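You operate a simulated robot arm through the tools that you are given. There is no shell and no other tool. Be economical: measure what you need, move in short steps, check, and stop when the job is done.

The job below is to be done with a simulated two-armed robot. You get a single attempt, and the scene is never put back.

JOB
Open the bottom drawer, put the white tee on the front of the wooden bench away in the inside of the bottom drawer, then shut the drawer. Take the silver nut and leave it on the top of the brown bench. Stack the box marked "valves" from the front of the wooden bench on top of the box that says "seals". Fetch the black plug and set it on the white tile. Put the foam sleeve from the shelf under the grey board on the top of the side table. Fetch the black mat and set it on the top of the blue bench. Take the green valve and put it on the top of the low table. Take the white knob and leave it on the floor of the long steel tray. Fetch the red valve and stand it on the top of the narrow shelf. Do these in any order. Set down upright: white tee, green valve, white knob, red valve.

Only the result counts: the job must be done as asked and must still hold three seconds after the hand-in. Knocking over, shifting, dropping, spilling or breaking anything else fails it. A push-on lid holds only when it is set on centred and level and pressed home; a screw cap is set on level and turned clockwise until tight.

ROBOT AND FRAMES
Two 7-joint arms with two-finger parallel grippers on one trunk, on a base that drives. Base frame: it is fixed to the floor where the robot stands at the start and does not move with it; the origin is under the middle of the robot, x ahead of it, y to its left, z up. Lengths are in mm, angles in degrees, forces in N, time in s.
The left shoulder is at the start at [66, 188, 1067], the right one opposite. With the tool pointing down near the work surface each hand reaches from about 100 to 700 mm from the robot's upright axis, wherever it stands, measured 20 degrees to its own side. Places, roughly: black mat (2x15x15 cm) [3500, 4900, 900]; black plug (5x5x5 cm) [500, 7600, 900]; bottom drawer [600, -500, 600]; box [-1000, 7000, 750]; floor of the long steel tray (180x15 cm) [6160, 3160, 1180]; foam sleeve (15x6x5 cm) [1700, 7700, 600]; green valve (6x4x9 cm) [3600, 4500, 800]; inside of the bottom drawer [600, -600, 500]; red valve (6x4x9 cm) [1600, 1700, 800]; silver nut (4x4x3 cm) [-800, 7000, 800]; top of the blue bench [500, 4100, 900]; top of the brown bench [-1600, 2200, 800]; top of the low table [4500, -100, 800]; top of the narrow shelf [-200, 3300, 800]; top of the side table [1200, 7500, 800]; white knob [4000, 3000, 750]; white tee (13x6x10 cm) [-500, 7100, 900]; white tile (10x10x1 cm) [-300, 7400, 800]. Payload 3.91 kg a hand.
The TCP of each hand is the grasp point between the finger pads, 30 mm short of the fingertips. In the tool frame z runs along the fingers and y along their closing line. Largest opening 110 mm; finger width 20, thickness 10; the body of the gripper, 48 by 112 mm, starts 55 mm behind the TCP.
Orientation is that of the tool frame in the base frame, as [roll, pitch, yaw] about the fixed x, y, z axes, in that order (R = Rz(yaw) Ry(pitch) Rx(roll)). With the fingers straight down and closing along the base's y, the tool's x points along the base's -x, its y along +y and its z along -z.

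CONTROLS
- The arms move only by the tool drive_tool. It takes "left_deltas", "right_deltas" or both (then of equal length, played together; a hand with none holds still); each is a list of rows, each a list of 7 numbers: the shift along the tool's x, y, z in units of 50 mm (1.0 is 50 mm), then the turn, a rotation vector about the tool's x, y, z in units of 5 degrees (1.0 is 5 degrees), then the closure, from 0 (fully open) to 1 (shut). In form: [[x, y, z, rx, ry, rz, gripper], ...]. A call has 1 to 8 rows; each row shifts and turns the commanded pose from where the row before left it, along the tool's axes as they then stand. A call with a number of a shift or a turn outside -1 to 1 is refused whole. Rows are played at 5 a second. More than 50 mm and 8.6 degrees between two rows, or a gripper value outside its range, and nothing of the call is played. A pose out of reach is approached as far as the arm can. The call stops where the force on the tool passes 40 N (or 10 N more than at its start, if that is more) or the arm is blocked; 0.2 s more then pass. The fingers move at their own pace (about 72 mm/s each) and stop on an object; they squeeze with about 39 N. The grip force told is the motor's: it shows also when the fingers shut on nothing. Time passes only in rows, and 0.2 s behind the last, so rows that do not move let the fingers close. The reply holds the time, the measured pose of the TCP, the force on the tool along the base axes, the opening and the grip force, in the units named above and with some noise, with the torque about the TCP (base axes, N m) and any sound that the robot's microphone picked up.
- Cameras (640 x 400 px; columns grow to the right, rows downward): "scene" is now at [185.3, -28.2, 1225.2]; the picture's right is [-0.51, -0.86, 0.00], its down [-0.72, 0.42, -0.55] and it looks along [0.48, -0.28, -0.83] (base axes); focal length 292 px, centre (320, 200). "left" rides on the left gripper at [72, -17, -103] in its tool frame; the picture's right is [0.23, 0.97, 0.00], its down [-0.76, 0.18, -0.62] and it looks along [-0.61, 0.14, 0.78] (tool axes); focal length 222 px, centre (320, 200). "right" rides on the right gripper at [72, 17, -103] in its tool frame; the picture's right is [-0.23, 0.97, 0.00], its down [-0.76, -0.18, -0.62] and it looks along [-0.61, -0.14, 0.78] (tool axes); focal length 222 px, centre (320, 200). There is no depth. A picture from a camera that has moved, and an enlarged one, comes with that camera's place and axes in the base frame and with its lens.
- grab_frame(camera): a new picture of that camera. The clock stands still meanwhile.
- slide_trunk(by): slides the trunk up (or, below 0, down) by that many mm; the arms and the scene camera ride with it, the base frame stays. It gives what a move gives, with no picture.
- base_move(legs): drives the robot by 1 to 6 legs, each [ahead, left, turn to the left] in mm, mm and degrees, along the robot's own axes; the way and the turn of a leg run together, so that a leg with both is an arc; at most 1500 mm and 180 degrees a leg. The arms and the cameras ride along, it lands a little off, and it stops where it bumps. It gives what a move gives.
- pan_tilt(pan, tilt): turns the head with the scene camera to pan (to the left, within 80 degrees either way) and tilt (down, from -29 to 69), counted from straight ahead of the robot. It gives what a move gives.
- close_up(camera, box): a new picture of the part [left, top, right, bottom] of that camera's present view, enlarged. The clock stands still meanwhile.
- sign_off(): hands the job in; it is judged then, once.

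Go step by step. Nothing tells you exact positions but the pictures and the camera data: compare them with the known pose of the tool, close in by small moves and look again before you grip or let go. The budget is 525 turns and 298 pictures, counting those below and the enlarged ones. Unless the task says otherwise, let go and move clear before handing in.

The tools are called after "Emit:" as name(argument=value, ...) on one line, values as JSON. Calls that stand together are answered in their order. drive_tool: Moves the arms, as the interface text tells. Its arguments: {"type":"object","properties":{"left_deltas":{"type":"array","items":{"type":"array","items":{"type":"number"}}},"right_deltas":{"type":"array","items":{"type":"array","items":{"type":"number"}}}},"required":[]} The other tools are called the same way: slide_trunk (by) slides the trunk up or down; base_move (legs) drives the base; pan_tilt (pan, tilt) turns the head that bears the scene camera; grab_frame (camera) takes a picture; close_up (camera, box) takes an enlarged picture of a part of a camera's view; sign_off () hands the job in.

At the start:

```text
time_s: 0.0
left_position: [420.3, 61.3, 788.1]
left_tool_rot: [-179.6, 0.6, 179.8]
left_wrist_force: [0.2, 0.0, -0.8]
left_ft_torque: [-0.03, 0.0, 0.0]
left_gripper_width: 110.1
left_finger_force: 0.0
right_position: [305.5, -300.1, 797.6]
right_tool_rot: [-178.6, 0.5, 179.6]
right_wrist_force: [-0.3, -0.4, 0.2]
right_ft_torque: [-0.01, -0.01, 0.01]
right_gripper_width: 110.0
right_finger_force: 0.1
trunk travel left (down, up): [-330.0, 184.0]
robot x, y, heading: [-0.9, 0.6, 0.0]
head pan, tilt: [-30.5, 57.1]
```

scene: 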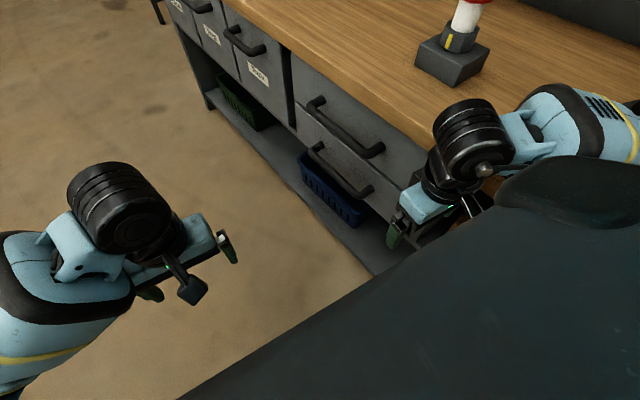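
right: 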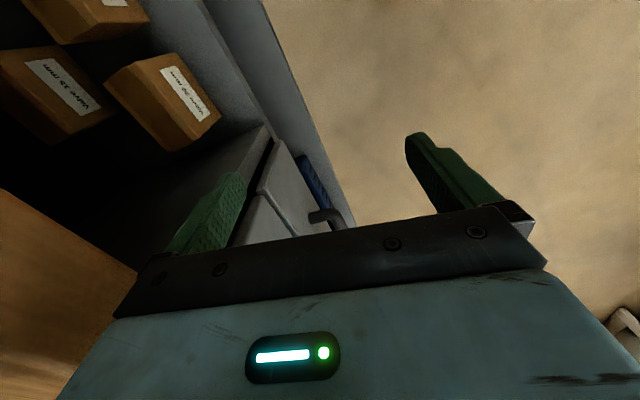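
left: 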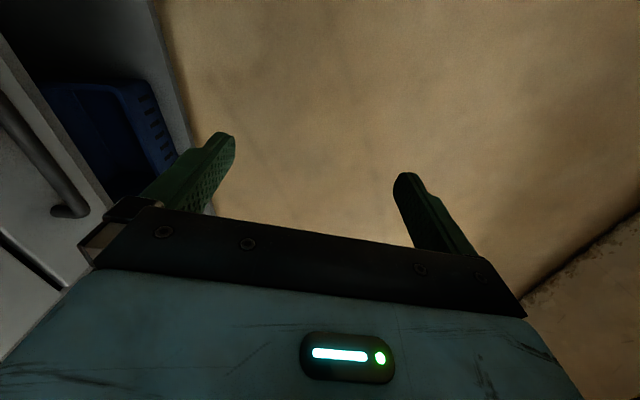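

I see a workbench with drawers to the front-right of the robot; the rest of the room is not yet seen. I'll look around with the head first.

Emit:
pan_tilt(pan=-40, tilt=35)

Emit:
grab_frame(camera="scene")

Emit:
pan_tilt(pan=50, tilt=10)

Emit:
grab_frame(camera="scene")

Emit:
pan_tilt(pan=0, tilt=10)

Emit:
grab_frame(camera="scene")

```text
time_s: 0.9
left_position: [421.6, 62.3, 789.3]
left_tool_rot: [-179.6, 0.5, 179.9]
left_wrist_force: [0.1, -0.1, 0.1]
left_ft_torque: [0.0, 0.01, 0.01]
left_gripper_width: 110.0
left_finger_force: 0.0
right_position: [305.7, -302.1, 794.6]
right_tool_rot: [-178.4, 0.4, 179.4]
right_wrist_force: [-0.1, 1.0, 0.4]
right_ft_torque: [0.0, 0.02, -0.03]
right_gripper_width: 109.9
right_finger_force: 0.1
trunk travel left (down, up): [-330.0, 184.0]
robot x, y, heading: [-3.1, -2.1, 0.0]
head pan, tilt: [-40.0, 35.0]
```

```text
294 pictures are left
camera scene: at [194.0, -49.2, 1255.7], right [-0.64, -0.76, 0.0], down [-0.43, 0.36, -0.82], along [0.63, -0.53, -0.57], focal length 292 px, centre (320, 200)
```

scene: 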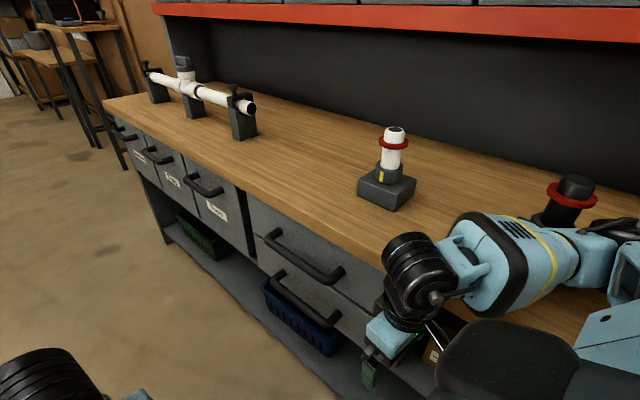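

```text
time_s: 2.5
left_position: [420.8, 60.2, 787.8]
left_tool_rot: [-179.6, 0.4, 179.9]
left_wrist_force: [0.1, 0.2, -0.4]
left_ft_torque: [-0.01, -0.03, 0.01]
left_gripper_width: 110.1
left_finger_force: 0.1
right_position: [305.9, -300.7, 796.5]
right_tool_rot: [-178.5, 0.5, 179.4]
right_wrist_force: [0.5, 0.2, -0.4]
right_ft_torque: [0.0, 0.03, 0.0]
right_gripper_width: 109.7
right_finger_force: 0.1
trunk travel left (down, up): [-330.0, 184.0]
robot x, y, heading: [-1.5, 0.4, 0.0]
head pan, tilt: [50.0, 10.0]
```

```text
293 pictures are left
camera scene: at [185.5, 78.6, 1295.2], right [0.76, -0.64, 0.01], down [-0.1, -0.14, -0.98], along [0.64, 0.75, -0.17], focal length 292 px, centre (320, 200)
```

scene: 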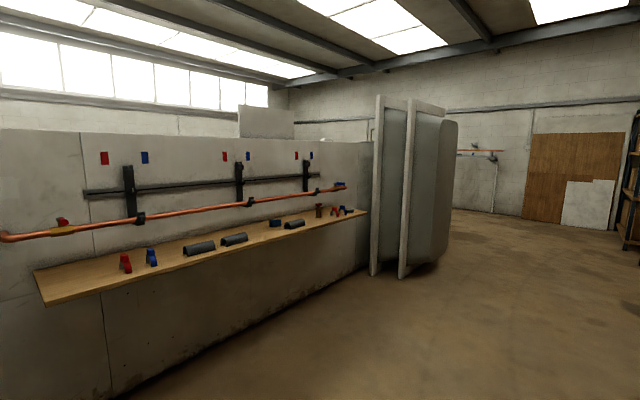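

```text
time_s: 3.7
left_position: [420.9, 60.7, 788.1]
left_tool_rot: [-179.6, 0.5, 179.9]
left_wrist_force: [0.5, -0.4, -0.1]
left_ft_torque: [-0.01, 0.0, 0.0]
left_gripper_width: 110.1
left_finger_force: 0.0
right_position: [306.7, -301.7, 795.9]
right_tool_rot: [-178.5, 0.5, 179.3]
right_wrist_force: [-0.9, -0.1, 0.1]
right_ft_torque: [-0.01, 0.01, -0.02]
right_gripper_width: 110.1
right_finger_force: 0.0
trunk travel left (down, up): [-330.0, 184.0]
robot x, y, heading: [-0.0, -1.3, 0.0]
head pan, tilt: [0.0, 10.0]
```

```text
292 pictures are left
camera scene: at [218.6, 7.3, 1296.0], right [0.0, -1.0, 0.01], down [-0.16, -0.01, -0.99], along [0.99, 0.0, -0.16], focal length 292 px, centre (320, 200)
```

scene: 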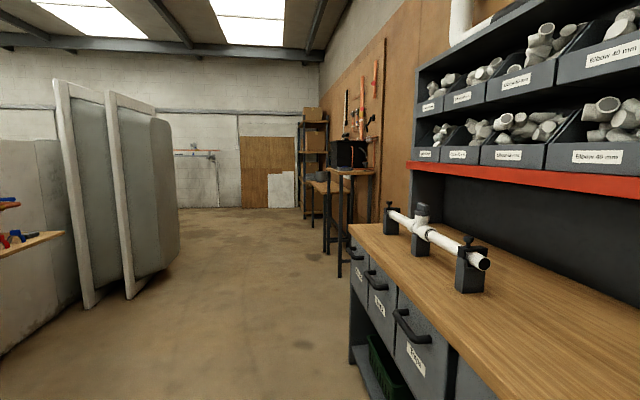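

The room extends beyond a partition with a shelf on the left. I'll look further left, then enlarge the shelf.

Emit:
close_up(camera="scene", box=[0, 130, 200, 255])

Emit:
pan_tilt(pan=80, tilt=10)

Emit:
grab_frame(camera="scene")

Emit:
base_move(legs=[[0, 0, 100]])

Emit:
grab_frame(camera="scene")

```text
3.20 times, centred on (100, 192) of scene
camera zoom: at [218.6, 7.3, 1296.0], right [0.0, -1.0, 0.01], down [-0.16, -0.01, -0.99], along [0.99, 0.0, -0.16], focal length 933 px, centre (1024, 224)
```

zoom: 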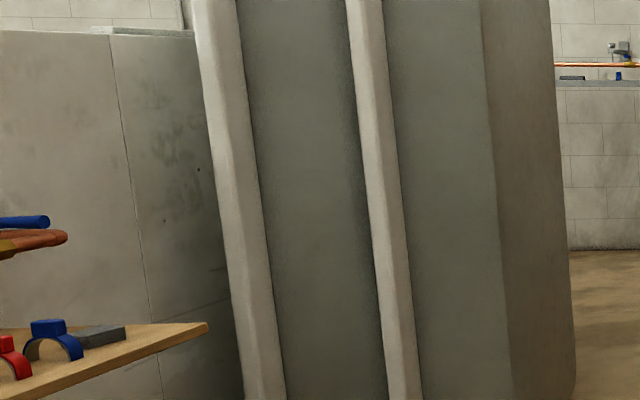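

```text
time_s: 5.2
left_position: [421.8, 61.8, 788.1]
left_tool_rot: [-179.8, 0.5, 179.9]
left_wrist_force: [-1.1, 0.0, 1.0]
left_ft_torque: [0.01, -0.03, 0.02]
left_gripper_width: 109.7
left_finger_force: 0.1
right_position: [306.5, -301.4, 795.4]
right_tool_rot: [-178.5, 0.4, 179.3]
right_wrist_force: [-0.6, -0.3, 0.8]
right_ft_torque: [0.01, 0.04, -0.03]
right_gripper_width: 109.8
right_finger_force: 0.1
trunk travel left (down, up): [-330.0, 184.0]
robot x, y, heading: [-3.1, 2.0, -0.3]
head pan, tilt: [80.0, 10.0]
```

```text
290 pictures are left
camera scene: at [142.1, 98.9, 1294.7], right [0.98, -0.18, 0.01], down [-0.02, -0.18, -0.98], along [0.17, 0.97, -0.18], focal length 292 px, centre (320, 200)
```

scene: 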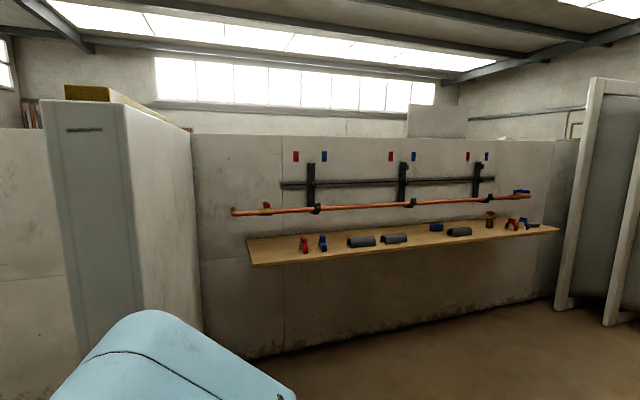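

```text
time_s: 6.0
left_position: [422.3, 62.2, 785.8]
left_tool_rot: [-179.7, 0.3, -180.0]
left_wrist_force: [-0.3, 0.6, 0.3]
left_ft_torque: [-0.01, -0.03, -0.02]
left_gripper_width: 110.1
left_finger_force: 0.0
right_position: [305.2, -303.2, 793.0]
right_tool_rot: [-178.2, -0.1, 179.4]
right_wrist_force: [0.4, 0.4, 0.7]
right_ft_torque: [0.04, 0.0, 0.02]
right_gripper_width: 110.0
right_finger_force: 0.0
trunk travel left (down, up): [-330.0, 184.0]
robot x, y, heading: [-5.0, 0.6, 0.1]
head pan, tilt: [80.0, 10.0]
stopped in leg 1: the robot was blocked; the commanded pose is now the measured one
```

```text
289 pictures are left
camera scene: at [145.0, 98.6, 1294.1], right [0.98, -0.17, 0.01], down [-0.03, -0.18, -0.98], along [0.17, 0.97, -0.18], focal length 292 px, centre (320, 200)
```

scene: 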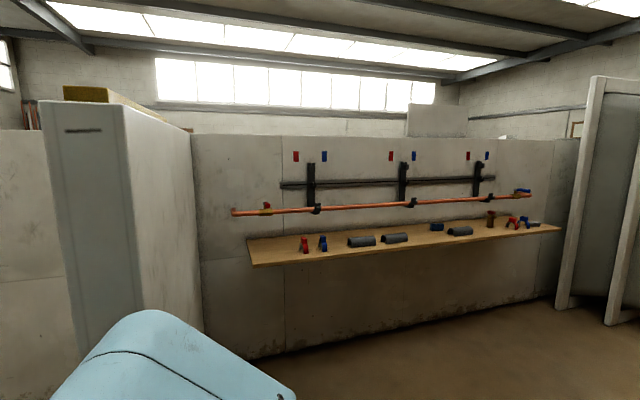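

The robot was blocked by the bench on its right. I'll step left, clear of the bench, move along to the drawers and turn to face them.

Emit:
base_move(legs=[[0, 450, 0], [600, 0, 0], [0, 0, -90]])

Emit:
pan_tilt(pan=0, tilt=40)

Emit:
grab_frame(camera="scene")

```text
time_s: 7.3
left_position: [423.6, 92.0, 785.8]
left_tool_rot: [-179.8, 0.2, 179.9]
left_wrist_force: [-0.1, -0.2, 0.8]
left_ft_torque: [0.0, 0.02, 0.03]
left_gripper_width: 110.3
left_finger_force: 0.0
right_position: [303.7, -274.1, 791.1]
right_tool_rot: [-178.0, -0.5, 179.3]
right_wrist_force: [-0.6, 0.0, 0.3]
right_ft_torque: [0.04, 0.01, -0.01]
right_gripper_width: 110.2
right_finger_force: 0.0
trunk travel left (down, up): [-330.0, 184.0]
robot x, y, heading: [0.1, 32.1, -0.5]
head pan, tilt: [80.0, 10.0]
stopped in leg 1: the robot was blocked; the commanded pose is now the measured one
```

```text
time_s: 8.9
left_position: [423.6, 91.8, 786.1]
left_tool_rot: [-179.7, 0.3, 179.9]
left_wrist_force: [0.1, -1.0, -0.2]
left_ft_torque: [0.0, -0.02, 0.01]
left_gripper_width: 110.1
left_finger_force: 0.1
right_position: [303.9, -273.6, 791.8]
right_tool_rot: [-178.1, -0.4, 179.3]
right_wrist_force: [-0.3, -0.1, 0.7]
right_ft_torque: [0.03, -0.02, 0.04]
right_gripper_width: 110.1
right_finger_force: 0.1
trunk travel left (down, up): [-330.0, 184.0]
robot x, y, heading: [0.2, 34.9, -0.0]
head pan, tilt: [0.0, 40.0]
```

```text
288 pictures are left
camera scene: at [215.4, 36.5, 1247.0], right [0.0, -1.0, 0.0], down [-0.64, 0.0, -0.77], along [0.77, 0.0, -0.64], focal length 292 px, centre (320, 200)
```

scene: 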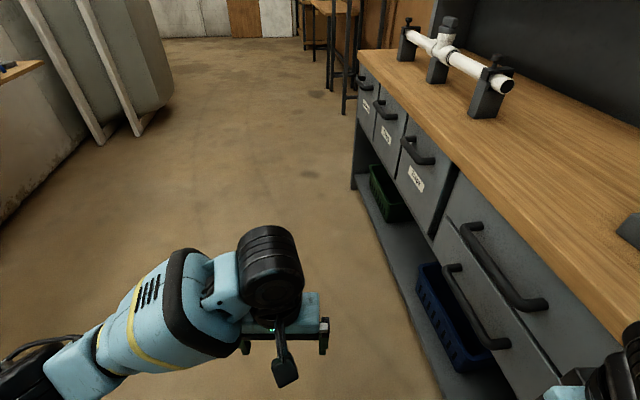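

Blocked again after 32 mm to the left; I need to see what is beside the robot on the left.

Emit:
pan_tilt(pan=80, tilt=50)

Emit:
grab_frame(camera="scene")

Emit:
pan_tilt(pan=-80, tilt=50)

Emit:
grab_frame(camera="scene")

```text
time_s: 10.4
left_position: [423.4, 91.7, 784.8]
left_tool_rot: [-179.7, 0.2, 179.8]
left_wrist_force: [-0.2, -0.2, -0.1]
left_ft_torque: [-0.01, 0.01, 0.01]
left_gripper_width: 109.9
left_finger_force: 0.0
right_position: [304.8, -273.6, 790.8]
right_tool_rot: [-178.0, -0.4, 179.4]
right_wrist_force: [0.7, -0.2, -0.7]
right_ft_torque: [-0.01, -0.02, -0.02]
right_gripper_width: 110.1
right_finger_force: 0.0
trunk travel left (down, up): [-330.0, 184.0]
robot x, y, heading: [-2.9, 32.1, -0.1]
head pan, tilt: [80.0, 50.0]
```

```text
287 pictures are left
camera scene: at [143.9, 112.3, 1232.4], right [0.98, -0.18, 0.0], down [-0.13, -0.76, -0.64], along [0.12, 0.63, -0.77], focal length 292 px, centre (320, 200)
```

scene: 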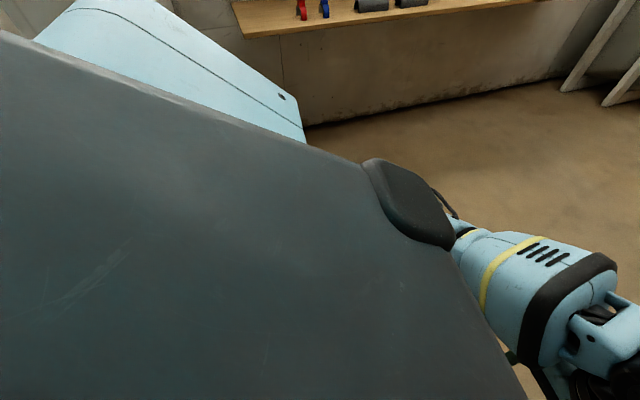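

```text
time_s: 12.9
left_position: [422.4, 90.7, 786.0]
left_tool_rot: [-179.7, 0.1, 179.9]
left_wrist_force: [0.3, -1.2, 0.2]
left_ft_torque: [0.0, -0.01, -0.03]
left_gripper_width: 109.9
left_finger_force: 0.1
right_position: [304.8, -273.7, 792.1]
right_tool_rot: [-178.2, -0.3, 179.3]
right_wrist_force: [0.0, 0.8, 0.0]
right_ft_torque: [0.02, 0.0, -0.01]
right_gripper_width: 109.9
right_finger_force: 0.2
trunk travel left (down, up): [-330.0, 184.0]
robot x, y, heading: [-5.0, 29.9, 0.2]
head pan, tilt: [-80.0, 50.0]
```

```text
286 pictures are left
camera scene: at [143.7, -39.5, 1232.8], right [-0.98, -0.17, 0.0], down [-0.13, 0.75, -0.65], along [0.11, -0.64, -0.76], focal length 292 px, centre (320, 200)
```

scene: 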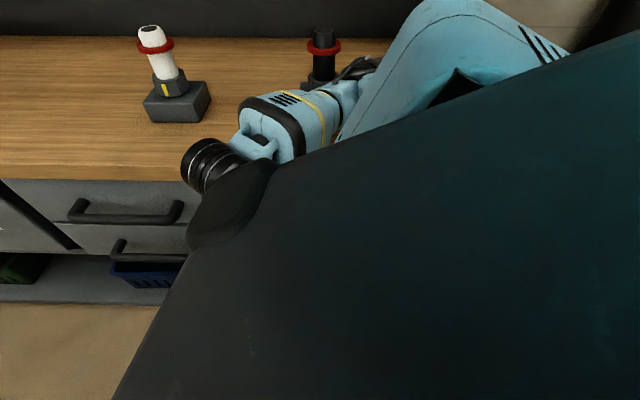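

The right arm reaches partly over the bench, close to a black post. I'll raise the trunk to clear the bench and then try small moves.

Emit:
slide_trunk(by=150)

Emit:
grab_frame(camera="scene")

Emit:
grab_frame(camera="right")

```text
time_s: 14.6
left_position: [424.8, 88.8, 934.0]
left_tool_rot: [179.9, 0.0, 179.9]
left_wrist_force: [0.5, 0.0, 0.0]
left_ft_torque: [0.02, 0.03, 0.02]
left_gripper_width: 110.1
left_finger_force: 0.0
right_position: [306.6, -275.7, 939.0]
right_tool_rot: [-178.3, -0.7, 179.3]
right_wrist_force: [0.3, 0.0, -0.7]
right_ft_torque: [0.0, -0.03, 0.01]
right_gripper_width: 109.9
right_finger_force: 0.1
trunk travel left (down, up): [-480.0, 34.0]
robot x, y, heading: [-3.3, 33.9, -0.4]
head pan, tilt: [-80.0, 50.0]
```

```text
285 pictures are left
camera scene: at [65.8, -42.9, 1404.2], right [-0.98, -0.17, 0.0], down [-0.13, 0.75, -0.64], along [0.11, -0.63, -0.77], focal length 292 px, centre (320, 200)
```

scene: 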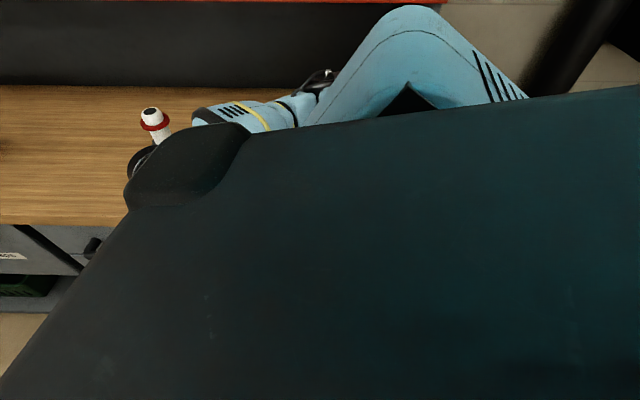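

```text
284 pictures are left
camera right: at [234.4, -255.5, 1042.3], right [0.24, 0.97, -0.03], down [0.77, -0.17, 0.62], along [0.6, -0.17, -0.78], focal length 222 px, centre (320, 200)
```

right: 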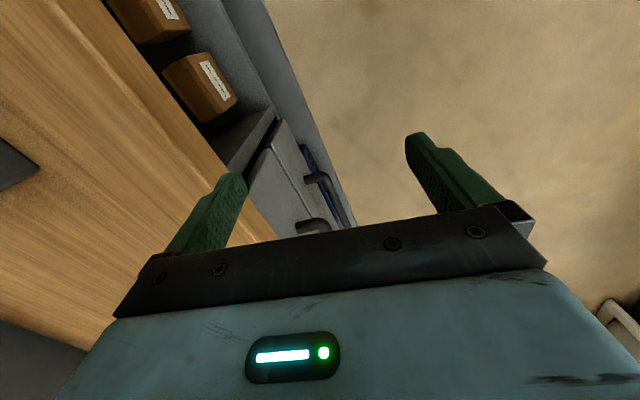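

The arm is raised clear of the bench top now. Trying the step left again.

Emit:
base_move(legs=[[0, 400, 0]])

Emit:
grab_frame(camera="left")

```text
time_s: 18.5
left_position: [428.8, 394.0, 935.7]
left_tool_rot: [178.7, 0.0, -179.7]
left_wrist_force: [0.6, -0.2, 0.2]
left_ft_torque: [0.01, -0.01, 0.01]
left_gripper_width: 110.1
left_finger_force: 0.1
right_position: [315.1, 28.0, 935.1]
right_tool_rot: [-179.5, -0.4, 179.9]
right_wrist_force: [0.6, 0.8, -0.3]
right_ft_torque: [0.0, -0.01, -0.02]
right_gripper_width: 110.3
right_finger_force: 0.2
trunk travel left (down, up): [-480.0, 34.0]
robot x, y, heading: [4.9, 352.8, 0.4]
head pan, tilt: [-80.0, 50.0]
stopped in leg 1: the robot was blocked; the commanded pose is now the measured one
```

```text
283 pictures are left
camera left: at [356.0, 375.6, 1038.2], right [-0.23, 0.97, 0.02], down [0.76, 0.17, 0.63], along [0.61, 0.16, -0.78], focal length 222 px, centre (320, 200)
```

left: 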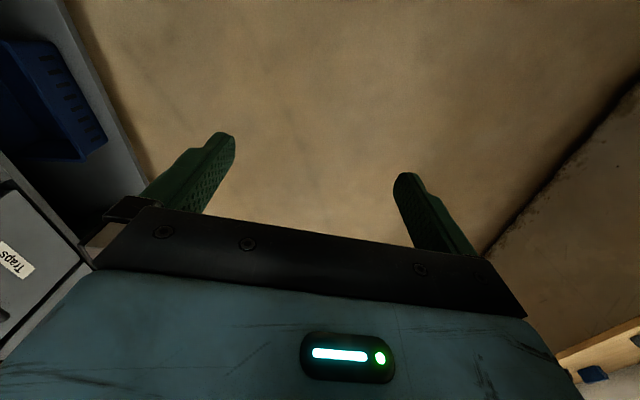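

Now the robot is in the aisle at about y=350; it was likely the left elbow near the white block. Moving ahead and turning toward the drawers.

Emit:
base_move(legs=[[600, -50, 0], [0, 0, -90]])

Emit:
pan_tilt(pan=0, tilt=50)

Emit:
grab_frame(camera="scene")

```text
time_s: 25.8
left_position: [660.3, -117.9, 934.3]
left_tool_rot: [-179.8, 0.0, 89.1]
left_wrist_force: [-0.1, 0.4, -0.2]
left_ft_torque: [0.04, -0.04, -0.03]
left_gripper_width: 110.1
left_finger_force: 0.0
right_position: [295.5, 5.7, 939.1]
right_tool_rot: [-178.1, -0.6, 88.4]
right_wrist_force: [-1.1, -1.4, -0.5]
right_ft_torque: [0.0, 0.01, 0.02]
right_gripper_width: 109.8
right_finger_force: 0.1
trunk travel left (down, up): [-480.0, 34.0]
robot x, y, heading: [608.3, 311.7, -90.8]
head pan, tilt: [-80.0, 50.0]
```

```text
time_s: 27.4
left_position: [660.1, -118.4, 934.9]
left_tool_rot: [-179.9, 0.0, 89.1]
left_wrist_force: [0.0, 0.3, -1.6]
left_ft_torque: [0.0, -0.01, 0.03]
left_gripper_width: 110.1
left_finger_force: 0.1
right_position: [296.8, 4.4, 939.1]
right_tool_rot: [-178.2, -0.6, 88.4]
right_wrist_force: [0.8, -0.6, -0.6]
right_ft_torque: [-0.01, -0.03, 0.0]
right_gripper_width: 110.0
right_finger_force: 0.0
trunk travel left (down, up): [-480.0, 34.0]
robot x, y, heading: [611.3, 307.9, -91.0]
head pan, tilt: [0.0, 50.0]
```

```text
282 pictures are left
camera scene: at [607.1, 178.4, 1404.3], right [-1.0, 0.02, 0.0], down [0.01, 0.77, -0.64], along [-0.01, -0.64, -0.77], focal length 292 px, centre (320, 200)
```

scene: 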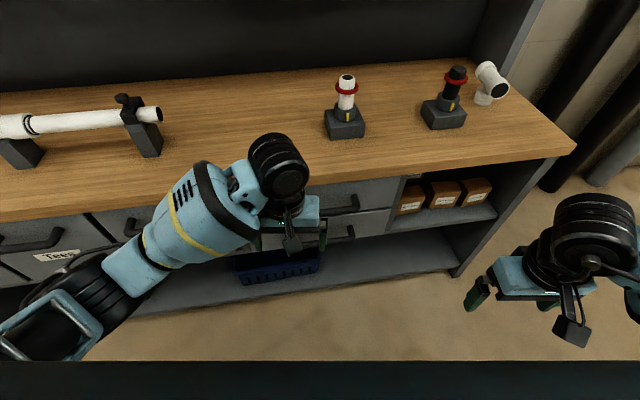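

The bottom drawer's handle is just under the left gripper, about [590, -333, 600]. I'll turn the left tool to point horizontally toward the bench with the fingers closing vertically, so it can grip the bar.

Emit:
drive_tool(left_deltas=[[0, 0, 0, -0.99, -0.99, 0.99, 0], [0, 0, 0, -0.99, -0.99, 0.99, 0], [0, 0, 0, -0.99, -0.99, 0.99, 0], [0, 0, 0, -0.99, -0.99, 0.99, 0], [0, 0, 0, -0.99, -0.99, 0.99, 0], [0, 0, 0, -0.99, -0.99, 0.99, 0], [0, 0, 0, -0.99, -0.99, 0.99, 0]])

Emit:
drive_tool(left_deltas=[[0, 0, 0, -0.99, -0.99, 0.99, 0], [0, 0, 0, -0.99, -0.99, 0.99, 0], [0, 0, 0, -0.99, -0.99, 0.99, 0], [0, 0, 0, -0.99, -0.99, 0.99, 0], [0, 0, 0, -0.99, -0.99, 0.99, 0], [0, 0, 0, -0.99, -0.99, 0.99, 0], [0, 0, 0, -0.99, -0.99, 0.99, 0]])

Emit:
slide_trunk(by=-330)

Emit:
grab_frame(camera="left")

Emit:
grab_frame(camera="scene")

```text
time_s: 28.9
left_position: [660.0, -118.3, 934.2]
left_tool_rot: [134.8, 19.5, 44.0]
left_wrist_force: [0.6, 0.0, 0.2]
left_ft_torque: [-0.01, -0.04, -0.03]
left_gripper_width: 110.2
left_finger_force: 0.1
right_position: [296.0, 4.6, 940.6]
right_tool_rot: [-178.2, -0.7, 88.6]
right_wrist_force: [0.1, 0.4, -0.6]
right_ft_torque: [0.0, 0.0, 0.02]
right_gripper_width: 110.0
right_finger_force: 0.2
trunk travel left (down, up): [-480.0, 34.0]
robot x, y, heading: [608.3, 312.6, -90.9]
head pan, tilt: [0.0, 50.0]
```

```text
time_s: 30.6
left_position: [659.6, -134.9, 931.4]
left_tool_rot: [90.0, 0.0, -1.1]
left_wrist_force: [0.1, 0.1, 0.7]
left_ft_torque: [0.02, 0.01, 0.0]
left_gripper_width: 109.8
left_finger_force: 0.1
left hand out of reach, approached as far as the arm can: row 7
right_position: [296.7, 4.8, 940.1]
right_tool_rot: [-178.1, -0.7, 88.6]
right_wrist_force: [0.0, -0.4, 0.3]
right_ft_torque: [0.02, 0.03, -0.01]
right_gripper_width: 110.0
right_finger_force: 0.1
trunk travel left (down, up): [-480.0, 34.0]
robot x, y, heading: [612.7, 307.1, -90.6]
head pan, tilt: [0.0, 50.0]
```

```text
time_s: 33.8
left_position: [658.3, -134.5, 602.2]
left_tool_rot: [90.0, 0.0, -0.9]
left_wrist_force: [-0.8, 0.3, 1.0]
left_ft_torque: [0.0, 0.02, 0.0]
left_gripper_width: 110.0
left_finger_force: 0.1
right_position: [294.7, 13.3, 573.2]
right_tool_rot: [-178.2, -9.9, 88.5]
right_wrist_force: [1.1, 0.3, -0.4]
right_ft_torque: [0.0, 0.0, -0.01]
right_gripper_width: 109.8
right_finger_force: 0.1
trunk travel left (down, up): [-150.0, 364.0]
robot x, y, heading: [607.3, 308.9, -90.6]
head pan, tilt: [0.0, 50.0]
```

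```text
281 pictures are left
camera left: at [731.9, -31.2, 584.4], right [0.23, 0.0, 0.97], down [-0.75, 0.64, 0.18], along [-0.62, -0.77, 0.14], focal length 222 px, centre (320, 200)
```

left: 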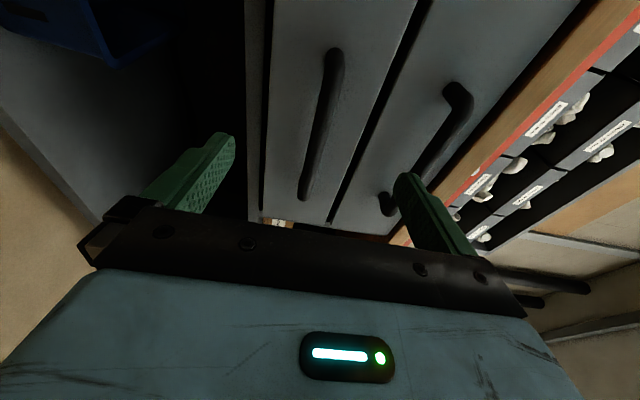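

```text
280 pictures are left
camera scene: at [605.2, 37.3, 1038.8], right [-1.0, 0.01, 0.0], down [0.01, 0.77, -0.64], along [-0.01, -0.64, -0.77], focal length 292 px, centre (320, 200)
```

scene: 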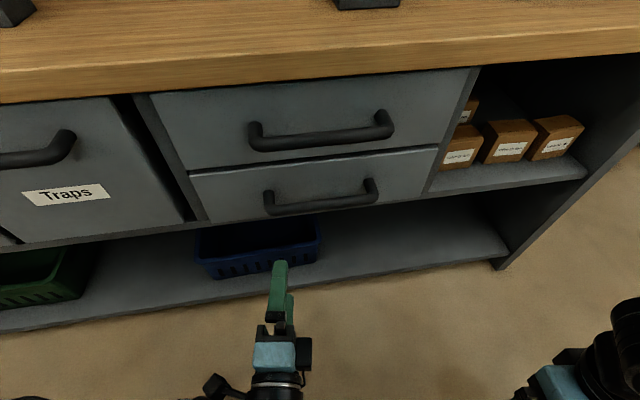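

The bottom handle bar is at about [600, -314, 607]. I'll bring the left gripper in front of it.

Emit:
drive_tool(left_deltas=[[-0.9, 0.1, 0.8, 0, 0, 0, 0], [0, 0, 1, 0, 0, 0, 0], [0, 0, 0.9, 0, 0, 0, 0]])

Emit:
grab_frame(camera="left")

Emit:
grab_frame(camera="scene")

```text
refused: row 1 steps farther than a row can; nothing moved
```

```text
279 pictures are left
camera left: at [731.9, -31.2, 584.4], right [0.23, 0.0, 0.97], down [-0.75, 0.64, 0.18], along [-0.62, -0.77, 0.14], focal length 222 px, centre (320, 200)
```

left: 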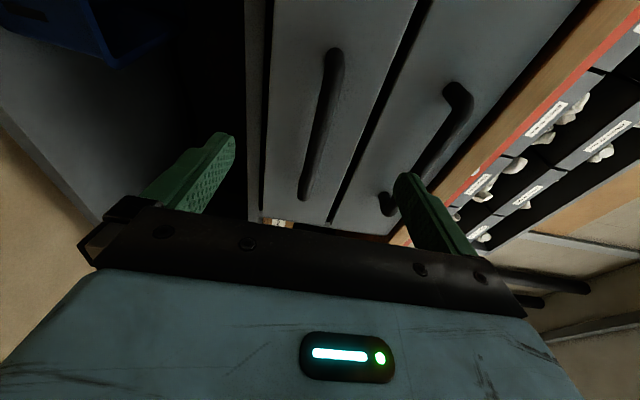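

```text
278 pictures are left
camera scene: at [605.2, 37.3, 1038.8], right [-1.0, 0.01, 0.0], down [0.01, 0.77, -0.64], along [-0.01, -0.64, -0.77], focal length 292 px, centre (320, 200)
```

scene: 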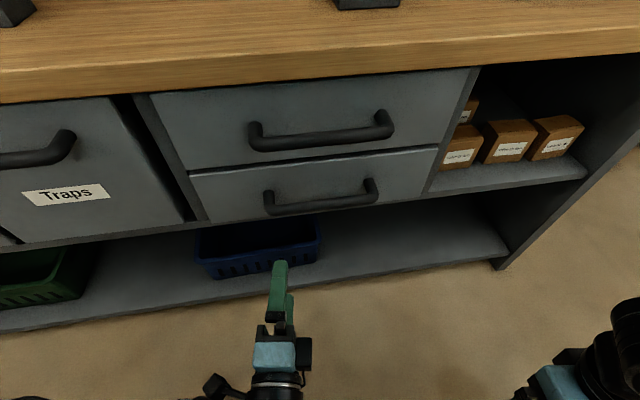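

The step norm limit is 50 mm per row; I'll split it up.

Emit:
drive_tool(left_deltas=[[-0.9, 0.1, 0, 0, 0, 0, 0], [0, 0, 1, 0, 0, 0, 0], [0, 0, 1, 0, 0, 0, 0], [0, 0, 0.8, 0, 0, 0, 0]])

Emit:
grab_frame(camera="left")

Emit:
grab_frame(camera="scene")

```text
time_s: 34.8
left_position: [609.5, -273.2, 605.4]
left_tool_rot: [90.1, 0.0, -0.8]
left_wrist_force: [0.5, 0.0, -0.1]
left_ft_torque: [0.01, -0.01, 0.04]
left_gripper_width: 109.8
left_finger_force: 0.1
right_position: [294.8, 13.4, 574.0]
right_tool_rot: [-178.2, -9.9, 88.5]
right_wrist_force: [0.7, 0.3, 0.4]
right_ft_torque: [-0.02, 0.03, 0.01]
right_gripper_width: 110.3
right_finger_force: 0.1
trunk travel left (down, up): [-150.0, 364.0]
robot x, y, heading: [609.1, 309.9, -90.4]
head pan, tilt: [0.0, 50.0]
```

```text
277 pictures are left
camera left: at [684.2, -171.6, 588.2], right [0.23, 0.0, 0.97], down [-0.75, 0.64, 0.18], along [-0.62, -0.77, 0.14], focal length 222 px, centre (320, 200)
```

left: 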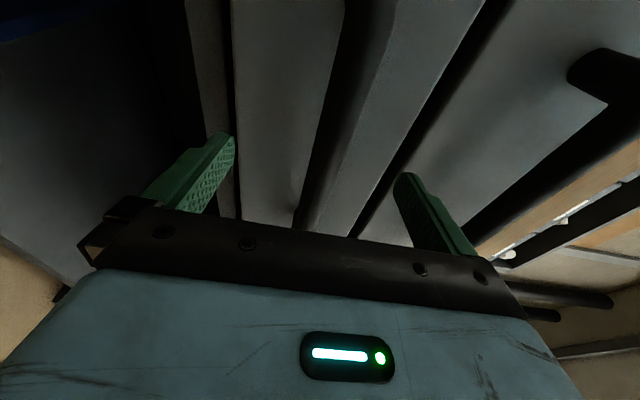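

```text
276 pictures are left
camera scene: at [605.1, 37.0, 1038.7], right [-1.0, 0.01, 0.0], down [0.01, 0.77, -0.64], along [-0.01, -0.64, -0.77], focal length 292 px, centre (320, 200)
```

scene: 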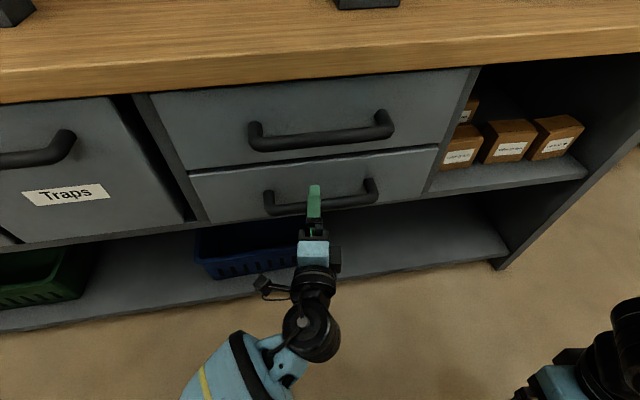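

The bar sits between the fingers. I'll advance 35 mm and close.

Emit:
drive_tool(left_deltas=[[0, 0, 0.7, 0, 0, 0, 0], [0, 0, 0, 0, 0, 0, 1], [0, 0, 0, 0, 0, 0, 1], [0, 0, 0, 0, 0, 0, 1], [0, 0, 0, 0, 0, 0, 1]])

Emit:
grab_frame(camera="left")

```text
time_s: 36.0
left_position: [610.3, -308.7, 609.7]
left_tool_rot: [89.7, 0.1, -0.9]
left_wrist_force: [0.4, -1.3, 14.1]
left_ft_torque: [0.02, -0.11, -0.05]
left_gripper_width: 21.6
left_finger_force: 44.9
right_position: [295.3, 13.6, 575.2]
right_tool_rot: [-178.2, -9.8, 88.5]
right_wrist_force: [0.2, 0.1, 0.2]
right_ft_torque: [0.0, -0.01, -0.01]
right_gripper_width: 110.0
right_finger_force: 0.0
trunk travel left (down, up): [-150.0, 364.0]
robot x, y, heading: [606.8, 313.3, -90.7]
head pan, tilt: [0.0, 50.0]
```

```text
275 pictures are left
camera left: at [683.4, -206.6, 591.2], right [0.23, 0.0, 0.97], down [-0.75, 0.64, 0.18], along [-0.62, -0.77, 0.15], focal length 222 px, centre (320, 200)
```

left: 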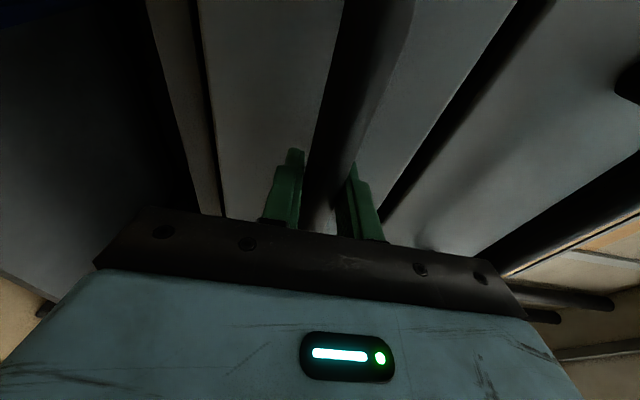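

The bar is gripped (22 mm). Now I pull the drawer out.

Emit:
drive_tool(left_deltas=[[0, 0.06, -0.4, 0, 0, 0, 1], [0, 0, -0.5, 0, 0, 0, 1], [0, 0, -0.5, 0, 0, 0, 1], [0, 0, -0.6, 0, 0, 0, 1], [0, 0, -0.6, 0, 0, 0, 1], [0, 0, -0.6, 0, 0, 0, 1]])

Emit:
base_move(legs=[[-130, 0, 0]])

Emit:
grab_frame(camera="scene")

```text
time_s: 37.4
left_position: [609.3, -146.8, 609.8]
left_tool_rot: [90.0, -0.1, -1.5]
left_wrist_force: [-35.2, -2.6, 6.0]
left_ft_torque: [0.05, 0.03, 0.09]
left_gripper_width: 21.7
left_finger_force: 44.7
right_position: [294.3, 13.3, 572.4]
right_tool_rot: [-178.3, -9.9, 88.5]
right_wrist_force: [0.8, -1.4, -0.8]
right_ft_torque: [0.0, 0.0, 0.01]
right_gripper_width: 109.8
right_finger_force: 0.1
trunk travel left (down, up): [-150.0, 364.0]
robot x, y, heading: [610.3, 309.3, -90.8]
head pan, tilt: [0.0, 50.0]
```

```text
time_s: 38.7
left_position: [610.7, -19.1, 610.4]
left_tool_rot: [89.9, -0.1, -1.4]
left_wrist_force: [-30.4, -5.1, -2.4]
left_ft_torque: [-0.07, 0.06, -0.86]
left_gripper_width: 21.7
left_finger_force: 44.5
right_position: [296.4, 143.3, 573.2]
right_tool_rot: [-178.4, -9.9, 88.5]
right_wrist_force: [-0.3, 0.3, -0.7]
right_ft_torque: [0.01, -0.01, -0.03]
right_gripper_width: 110.2
right_finger_force: 0.0
trunk travel left (down, up): [-150.0, 364.0]
robot x, y, heading: [609.6, 438.4, -91.1]
head pan, tilt: [0.0, 50.0]
```

```text
274 pictures are left
camera scene: at [605.1, 166.7, 1038.6], right [-1.0, 0.02, 0.0], down [0.01, 0.77, -0.64], along [-0.01, -0.64, -0.77], focal length 292 px, centre (320, 200)
```

scene: 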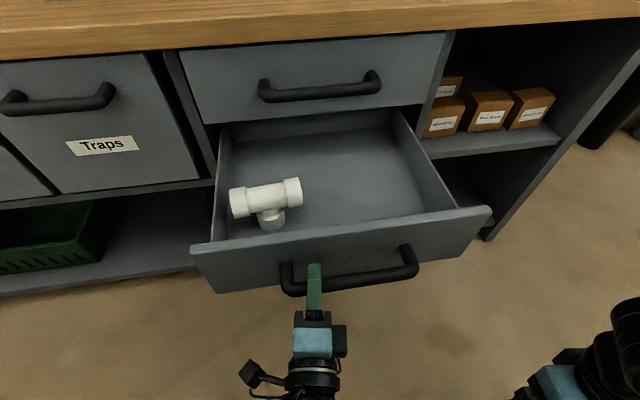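

The drawer is open by 290 mm; another white tee already lies in its left half, so ours goes to the right. Releasing the handle and backing off.

Emit:
drive_tool(left_deltas=[[0, 0, 0, 0, 0, 0, 0], [0, 0, 0, 0, 0, 0, 0], [0, 0, 0, 0, 0, 0, 0], [0, 0, 0, 0, 0, 0, 0], [0, 0, 0, 0, 0, 0, 0]])

Emit:
base_move(legs=[[-200, 0, 0]])

Emit:
slide_trunk(by=400)

Emit:
grab_frame(camera="scene")

```text
time_s: 39.9
left_position: [610.9, -19.4, 610.9]
left_tool_rot: [89.9, 0.0, -1.5]
left_wrist_force: [-0.4, -0.4, -0.5]
left_ft_torque: [0.01, 0.04, 0.01]
left_gripper_width: 109.9
left_finger_force: 0.1
right_position: [297.6, 143.5, 572.9]
right_tool_rot: [-178.2, -9.9, 88.5]
right_wrist_force: [0.4, 0.4, 0.0]
right_ft_torque: [-0.03, -0.03, 0.0]
right_gripper_width: 110.0
right_finger_force: 0.0
trunk travel left (down, up): [-150.0, 364.0]
robot x, y, heading: [608.1, 445.2, -91.0]
head pan, tilt: [0.0, 50.0]
```

```text
time_s: 41.5
left_position: [616.5, 182.3, 609.5]
left_tool_rot: [89.9, 0.0, -1.5]
left_wrist_force: [-0.3, -0.1, 0.3]
left_ft_torque: [-0.04, 0.0, -0.04]
left_gripper_width: 110.1
left_finger_force: 0.0
right_position: [300.8, 342.7, 573.6]
right_tool_rot: [-178.3, -9.9, 88.5]
right_wrist_force: [0.2, 0.2, 0.5]
right_ft_torque: [-0.02, 0.0, 0.03]
right_gripper_width: 110.1
right_finger_force: 0.2
trunk travel left (down, up): [-150.0, 364.0]
robot x, y, heading: [611.6, 636.9, -90.5]
head pan, tilt: [0.0, 50.0]
```

```text
time_s: 44.7
left_position: [630.9, 140.2, 1037.5]
left_tool_rot: [80.5, -1.7, -0.4]
left_wrist_force: [-0.7, 0.3, 0.4]
left_ft_torque: [0.01, 0.01, 0.04]
left_gripper_width: 109.9
left_finger_force: 0.1
right_position: [301.0, 340.3, 938.3]
right_tool_rot: [-178.1, -8.8, 88.5]
right_wrist_force: [-0.5, 0.3, -0.1]
right_ft_torque: [0.01, 0.01, -0.02]
right_gripper_width: 109.8
right_finger_force: 0.0
right hand out of reach, approached as far as the arm can: row 1
trunk travel left (down, up): [-509.0, 6.0]
robot x, y, heading: [616.9, 641.0, -90.6]
head pan, tilt: [0.0, 50.0]
stopped: the arm was blocked; the commanded pose is now the measured one
```

```text
273 pictures are left
camera scene: at [613.0, 546.1, 1435.4], right [-1.0, 0.01, 0.0], down [0.01, 0.77, -0.64], along [-0.01, -0.64, -0.77], focal length 292 px, centre (320, 200)
```

scene: 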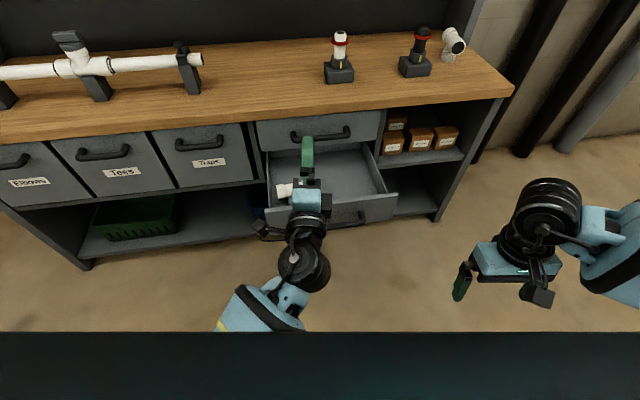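

Next I'll turn the left tool back to pointing down, then go for the red valve on the partition shelf.

Emit:
drive_tool(left_deltas=[[0, 0, 0, 0.99, 0.99, -0.99, 0], [0, 0, 0, 0.99, 0.99, -0.99, 0], [0, 0, 0, 0.99, 0.99, -0.99, 0], [0, 0, 0, 0.99, 0.99, -0.99, 0], [0, 0, 0, 0.99, 0.99, -0.99, 0], [0, 0, 0, 0.99, 0.99, -0.99, 0], [0, 0, 0, 0.99, 0.99, -0.99, 0]])

Emit:
drive_tool(left_deltas=[[0, 0, 0, 0.99, 0.99, -0.99, 0], [0, 0, 0, 0.99, 0.99, -0.99, 0], [0, 0, 0, 0.99, 0.99, -0.99, 0], [0, 0, 0, 0.99, 0.99, -0.99, 0], [0, 0, 0, 0.99, 0.99, -0.99, 0], [0, 0, 0, 0.99, 0.99, -0.99, 0], [0, 0, 0, 0.99, 0.99, -0.99, 0]])

Emit:
base_move(legs=[[0, 900, 0], [0, 0, 180]])

Emit:
pan_tilt(pan=0, tilt=30)

Emit:
grab_frame(camera="scene")

```text
time_s: 45.4
left_position: [687.8, 128.8, 1009.2]
left_tool_rot: [88.0, -1.8, 10.1]
left_wrist_force: [-0.1, 1.0, -0.2]
left_ft_torque: [0.01, 0.01, 0.02]
left_gripper_width: 110.2
left_finger_force: 0.3
right_position: [300.5, 340.1, 937.4]
right_tool_rot: [-178.2, -9.0, 88.5]
right_wrist_force: [-0.9, -1.0, -0.4]
right_ft_torque: [0.0, -0.02, 0.01]
right_gripper_width: 109.8
right_finger_force: 0.1
trunk travel left (down, up): [-509.0, 6.0]
robot x, y, heading: [616.0, 640.7, -90.9]
head pan, tilt: [0.0, 50.0]
stopped in row 3 (left hand): the arm was blocked; the commanded pose is now the measured one
```

```text
time_s: 46.0
left_position: [747.8, 125.7, 982.4]
left_tool_rot: [94.6, -2.0, 21.6]
left_wrist_force: [0.1, -0.5, -0.1]
left_ft_torque: [-0.03, -0.01, 0.01]
left_gripper_width: 109.9
left_finger_force: 0.1
right_position: [300.7, 341.4, 938.0]
right_tool_rot: [-178.1, -9.0, 88.5]
right_wrist_force: [0.4, 0.2, 0.4]
right_ft_torque: [-0.02, 0.0, -0.02]
right_gripper_width: 110.1
right_finger_force: 0.1
trunk travel left (down, up): [-509.0, 6.0]
robot x, y, heading: [615.5, 636.9, -90.6]
head pan, tilt: [0.0, 50.0]
stopped in row 3 (left hand): the arm was blocked; the commanded pose is now the measured one
```

```text
time_s: 61.6
left_position: [1397.2, 1144.1, 982.3]
left_tool_rot: [94.7, -2.1, -160.1]
left_wrist_force: [0.0, 0.4, 0.6]
left_ft_torque: [0.0, -0.02, -0.01]
left_gripper_width: 110.2
left_finger_force: 0.1
right_position: [1836.9, 915.8, 938.1]
right_tool_rot: [-178.3, -8.8, -93.3]
right_wrist_force: [-0.2, 0.1, -0.4]
right_ft_torque: [0.01, 0.0, 0.01]
right_gripper_width: 110.1
right_finger_force: 0.1
trunk travel left (down, up): [-509.0, 6.0]
robot x, y, heading: [1514.8, 624.7, 87.0]
head pan, tilt: [0.0, 50.0]
```

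```text
time_s: 62.4
left_position: [1397.0, 1143.5, 982.6]
left_tool_rot: [94.7, -2.1, -160.1]
left_wrist_force: [-0.3, 0.4, -0.4]
left_ft_torque: [0.03, -0.01, 0.03]
left_gripper_width: 109.6
left_finger_force: 0.0
right_position: [1836.7, 915.3, 937.4]
right_tool_rot: [-178.2, -8.9, -93.3]
right_wrist_force: [0.5, -0.2, -0.8]
right_ft_torque: [0.01, 0.02, -0.02]
right_gripper_width: 109.8
right_finger_force: 0.1
trunk travel left (down, up): [-509.0, 6.0]
robot x, y, heading: [1513.0, 627.5, 87.1]
head pan, tilt: [0.0, 30.0]
```

```text
272 pictures are left
camera scene: at [1518.9, 733.6, 1464.4], right [1.0, -0.05, 0.0], down [-0.02, -0.5, -0.87], along [0.04, 0.86, -0.5], focal length 292 px, centre (320, 200)
```

scene: 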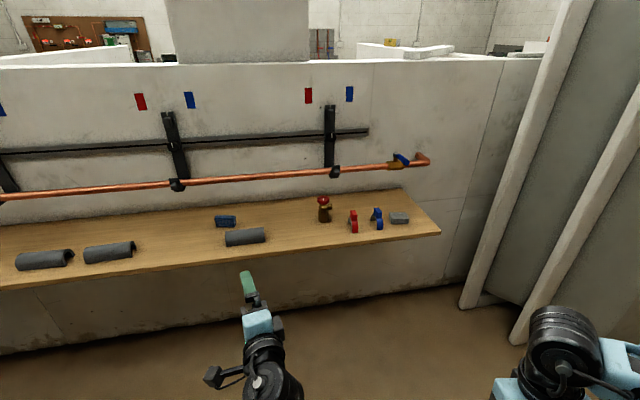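

The left wrist was blocked during the combined turn; I'll try pitching it down about its own x axis instead, moving it lower at the same time.

Emit:
drive_tool(left_deltas=[[0, -0.3, -0.3, 1, 0, 0, 0], [0, -0.3, -0.3, 1, 0, 0, 0], [0, -0.3, -0.3, 1, 0, 0, 0], [0, -0.3, 0, 1, 0, 0, 0], [0, 0, 0, 1, 0, 0, 0], [0, 0, 0, 1, 0, 0, 0], [0, 0, 0, 1, 0, 0, 0], [0, 0, 0, 1, 0, 0, 0]])

Emit:
grab_frame(camera="scene")

```text
time_s: 63.4
left_position: [1371.4, 1135.6, 983.8]
left_tool_rot: [103.8, -5.6, -158.4]
left_wrist_force: [-0.1, 0.7, -0.7]
left_ft_torque: [0.0, -0.01, -0.02]
left_gripper_width: 110.2
left_finger_force: 0.1
right_position: [1836.1, 915.0, 937.5]
right_tool_rot: [-178.2, -9.0, -93.5]
right_wrist_force: [0.1, -0.6, 0.4]
right_ft_torque: [0.02, 0.0, 0.01]
right_gripper_width: 110.1
right_finger_force: 0.2
trunk travel left (down, up): [-509.0, 6.0]
robot x, y, heading: [1515.1, 624.7, 87.5]
head pan, tilt: [0.0, 30.0]
stopped in row 4 (left hand): the arm was blocked; the commanded pose is now the measured one
```

```text
271 pictures are left
camera scene: at [1518.7, 733.8, 1464.5], right [1.0, -0.05, 0.0], down [-0.02, -0.5, -0.87], along [0.04, 0.86, -0.5], focal length 292 px, centre (320, 200)
```

scene: 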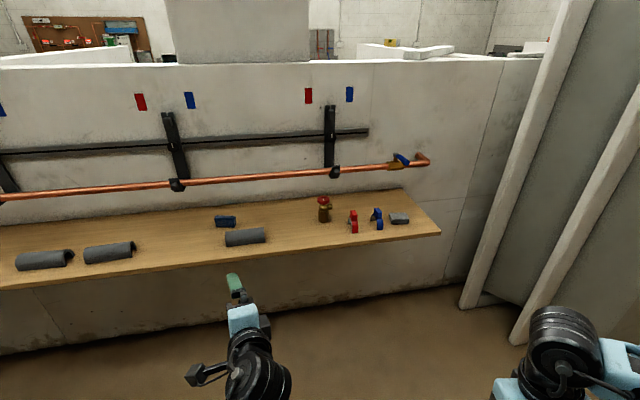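

Emit:
drive_tool(left_deltas=[[0, -0.5, 0, 0, 0, 0, 0], [0, -0.5, 0, 0, 0, 0, 0], [0, -0.5, 0, 0, 0, 0, 0], [0, -0.5, 0, 0, 0, 0, 0], [0, -0.5, 0, 0, 0, 0, 0], [0, -0.5, 0, 0, 0, 0, 0]])

```text
time_s: 65.0
left_position: [1352.3, 1113.1, 853.5]
left_tool_rot: [101.0, -6.2, -157.2]
left_wrist_force: [0.0, -0.9, 0.1]
left_ft_torque: [0.06, -0.03, 0.0]
left_gripper_width: 110.1
left_finger_force: 0.0
right_position: [1836.8, 915.2, 936.5]
right_tool_rot: [-178.2, -9.0, -93.4]
right_wrist_force: [0.4, 0.3, 0.4]
right_ft_torque: [0.02, 0.01, 0.03]
right_gripper_width: 109.6
right_finger_force: 0.0
trunk travel left (down, up): [-509.0, 6.0]
robot x, y, heading: [1515.4, 629.4, 87.0]
head pan, tilt: [0.0, 30.0]
stopped in row 6 (left hand): the arm was blocked; the commanded pose is now the measured one
```

Emit:
drive_tool(left_deltas=[[0, 0, 0, 0.5, 0, 0, 0], [0, 0, 0, 0.5, 0, 0, 0], [0, 0, 0, 0.5, 0, 0, 0], [0, 0, 0, 0.5, 0, 0, 0], [0, 0, 0, 0.5, 0, 0, 0], [0, 0, 0, 0.5, 0, 0, 0], [0, 0, 0, 0.5, 0, 0, 0], [0, 0, 0, 0.5, 0, 0, 0]])

Emit:
grab_frame(camera="left")

```text
time_s: 67.0
left_position: [1318.7, 1111.8, 847.1]
left_tool_rot: [119.4, -10.6, -156.9]
left_wrist_force: [0.0, 0.6, 0.0]
left_ft_torque: [0.03, -0.01, 0.0]
left_gripper_width: 109.7
left_finger_force: 0.1
right_position: [1836.6, 914.4, 938.1]
right_tool_rot: [-178.2, -8.9, -93.4]
right_wrist_force: [0.9, -0.1, 1.3]
right_ft_torque: [0.01, -0.01, 0.01]
right_gripper_width: 110.1
right_finger_force: 0.0
trunk travel left (down, up): [-509.0, 6.0]
robot x, y, heading: [1510.9, 624.8, 87.3]
head pan, tilt: [0.0, 30.0]
stopped in row 8 (left hand): the arm was blocked; the commanded pose is now the measured one
```

```text
270 pictures are left
camera left: at [1297.5, 997.2, 894.3], right [-0.25, 0.41, 0.88], down [0.95, -0.09, 0.31], along [0.21, 0.91, -0.37], focal length 222 px, centre (320, 200)
```

left: 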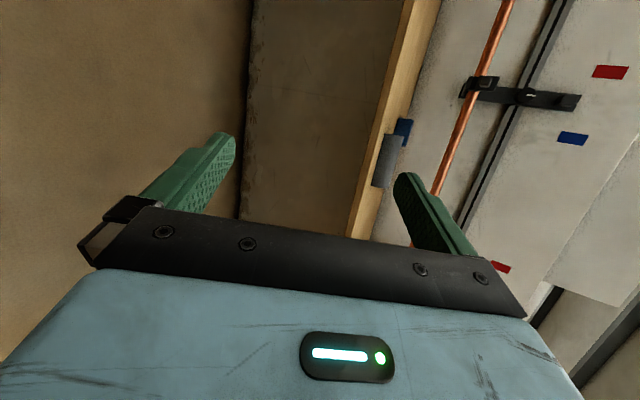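

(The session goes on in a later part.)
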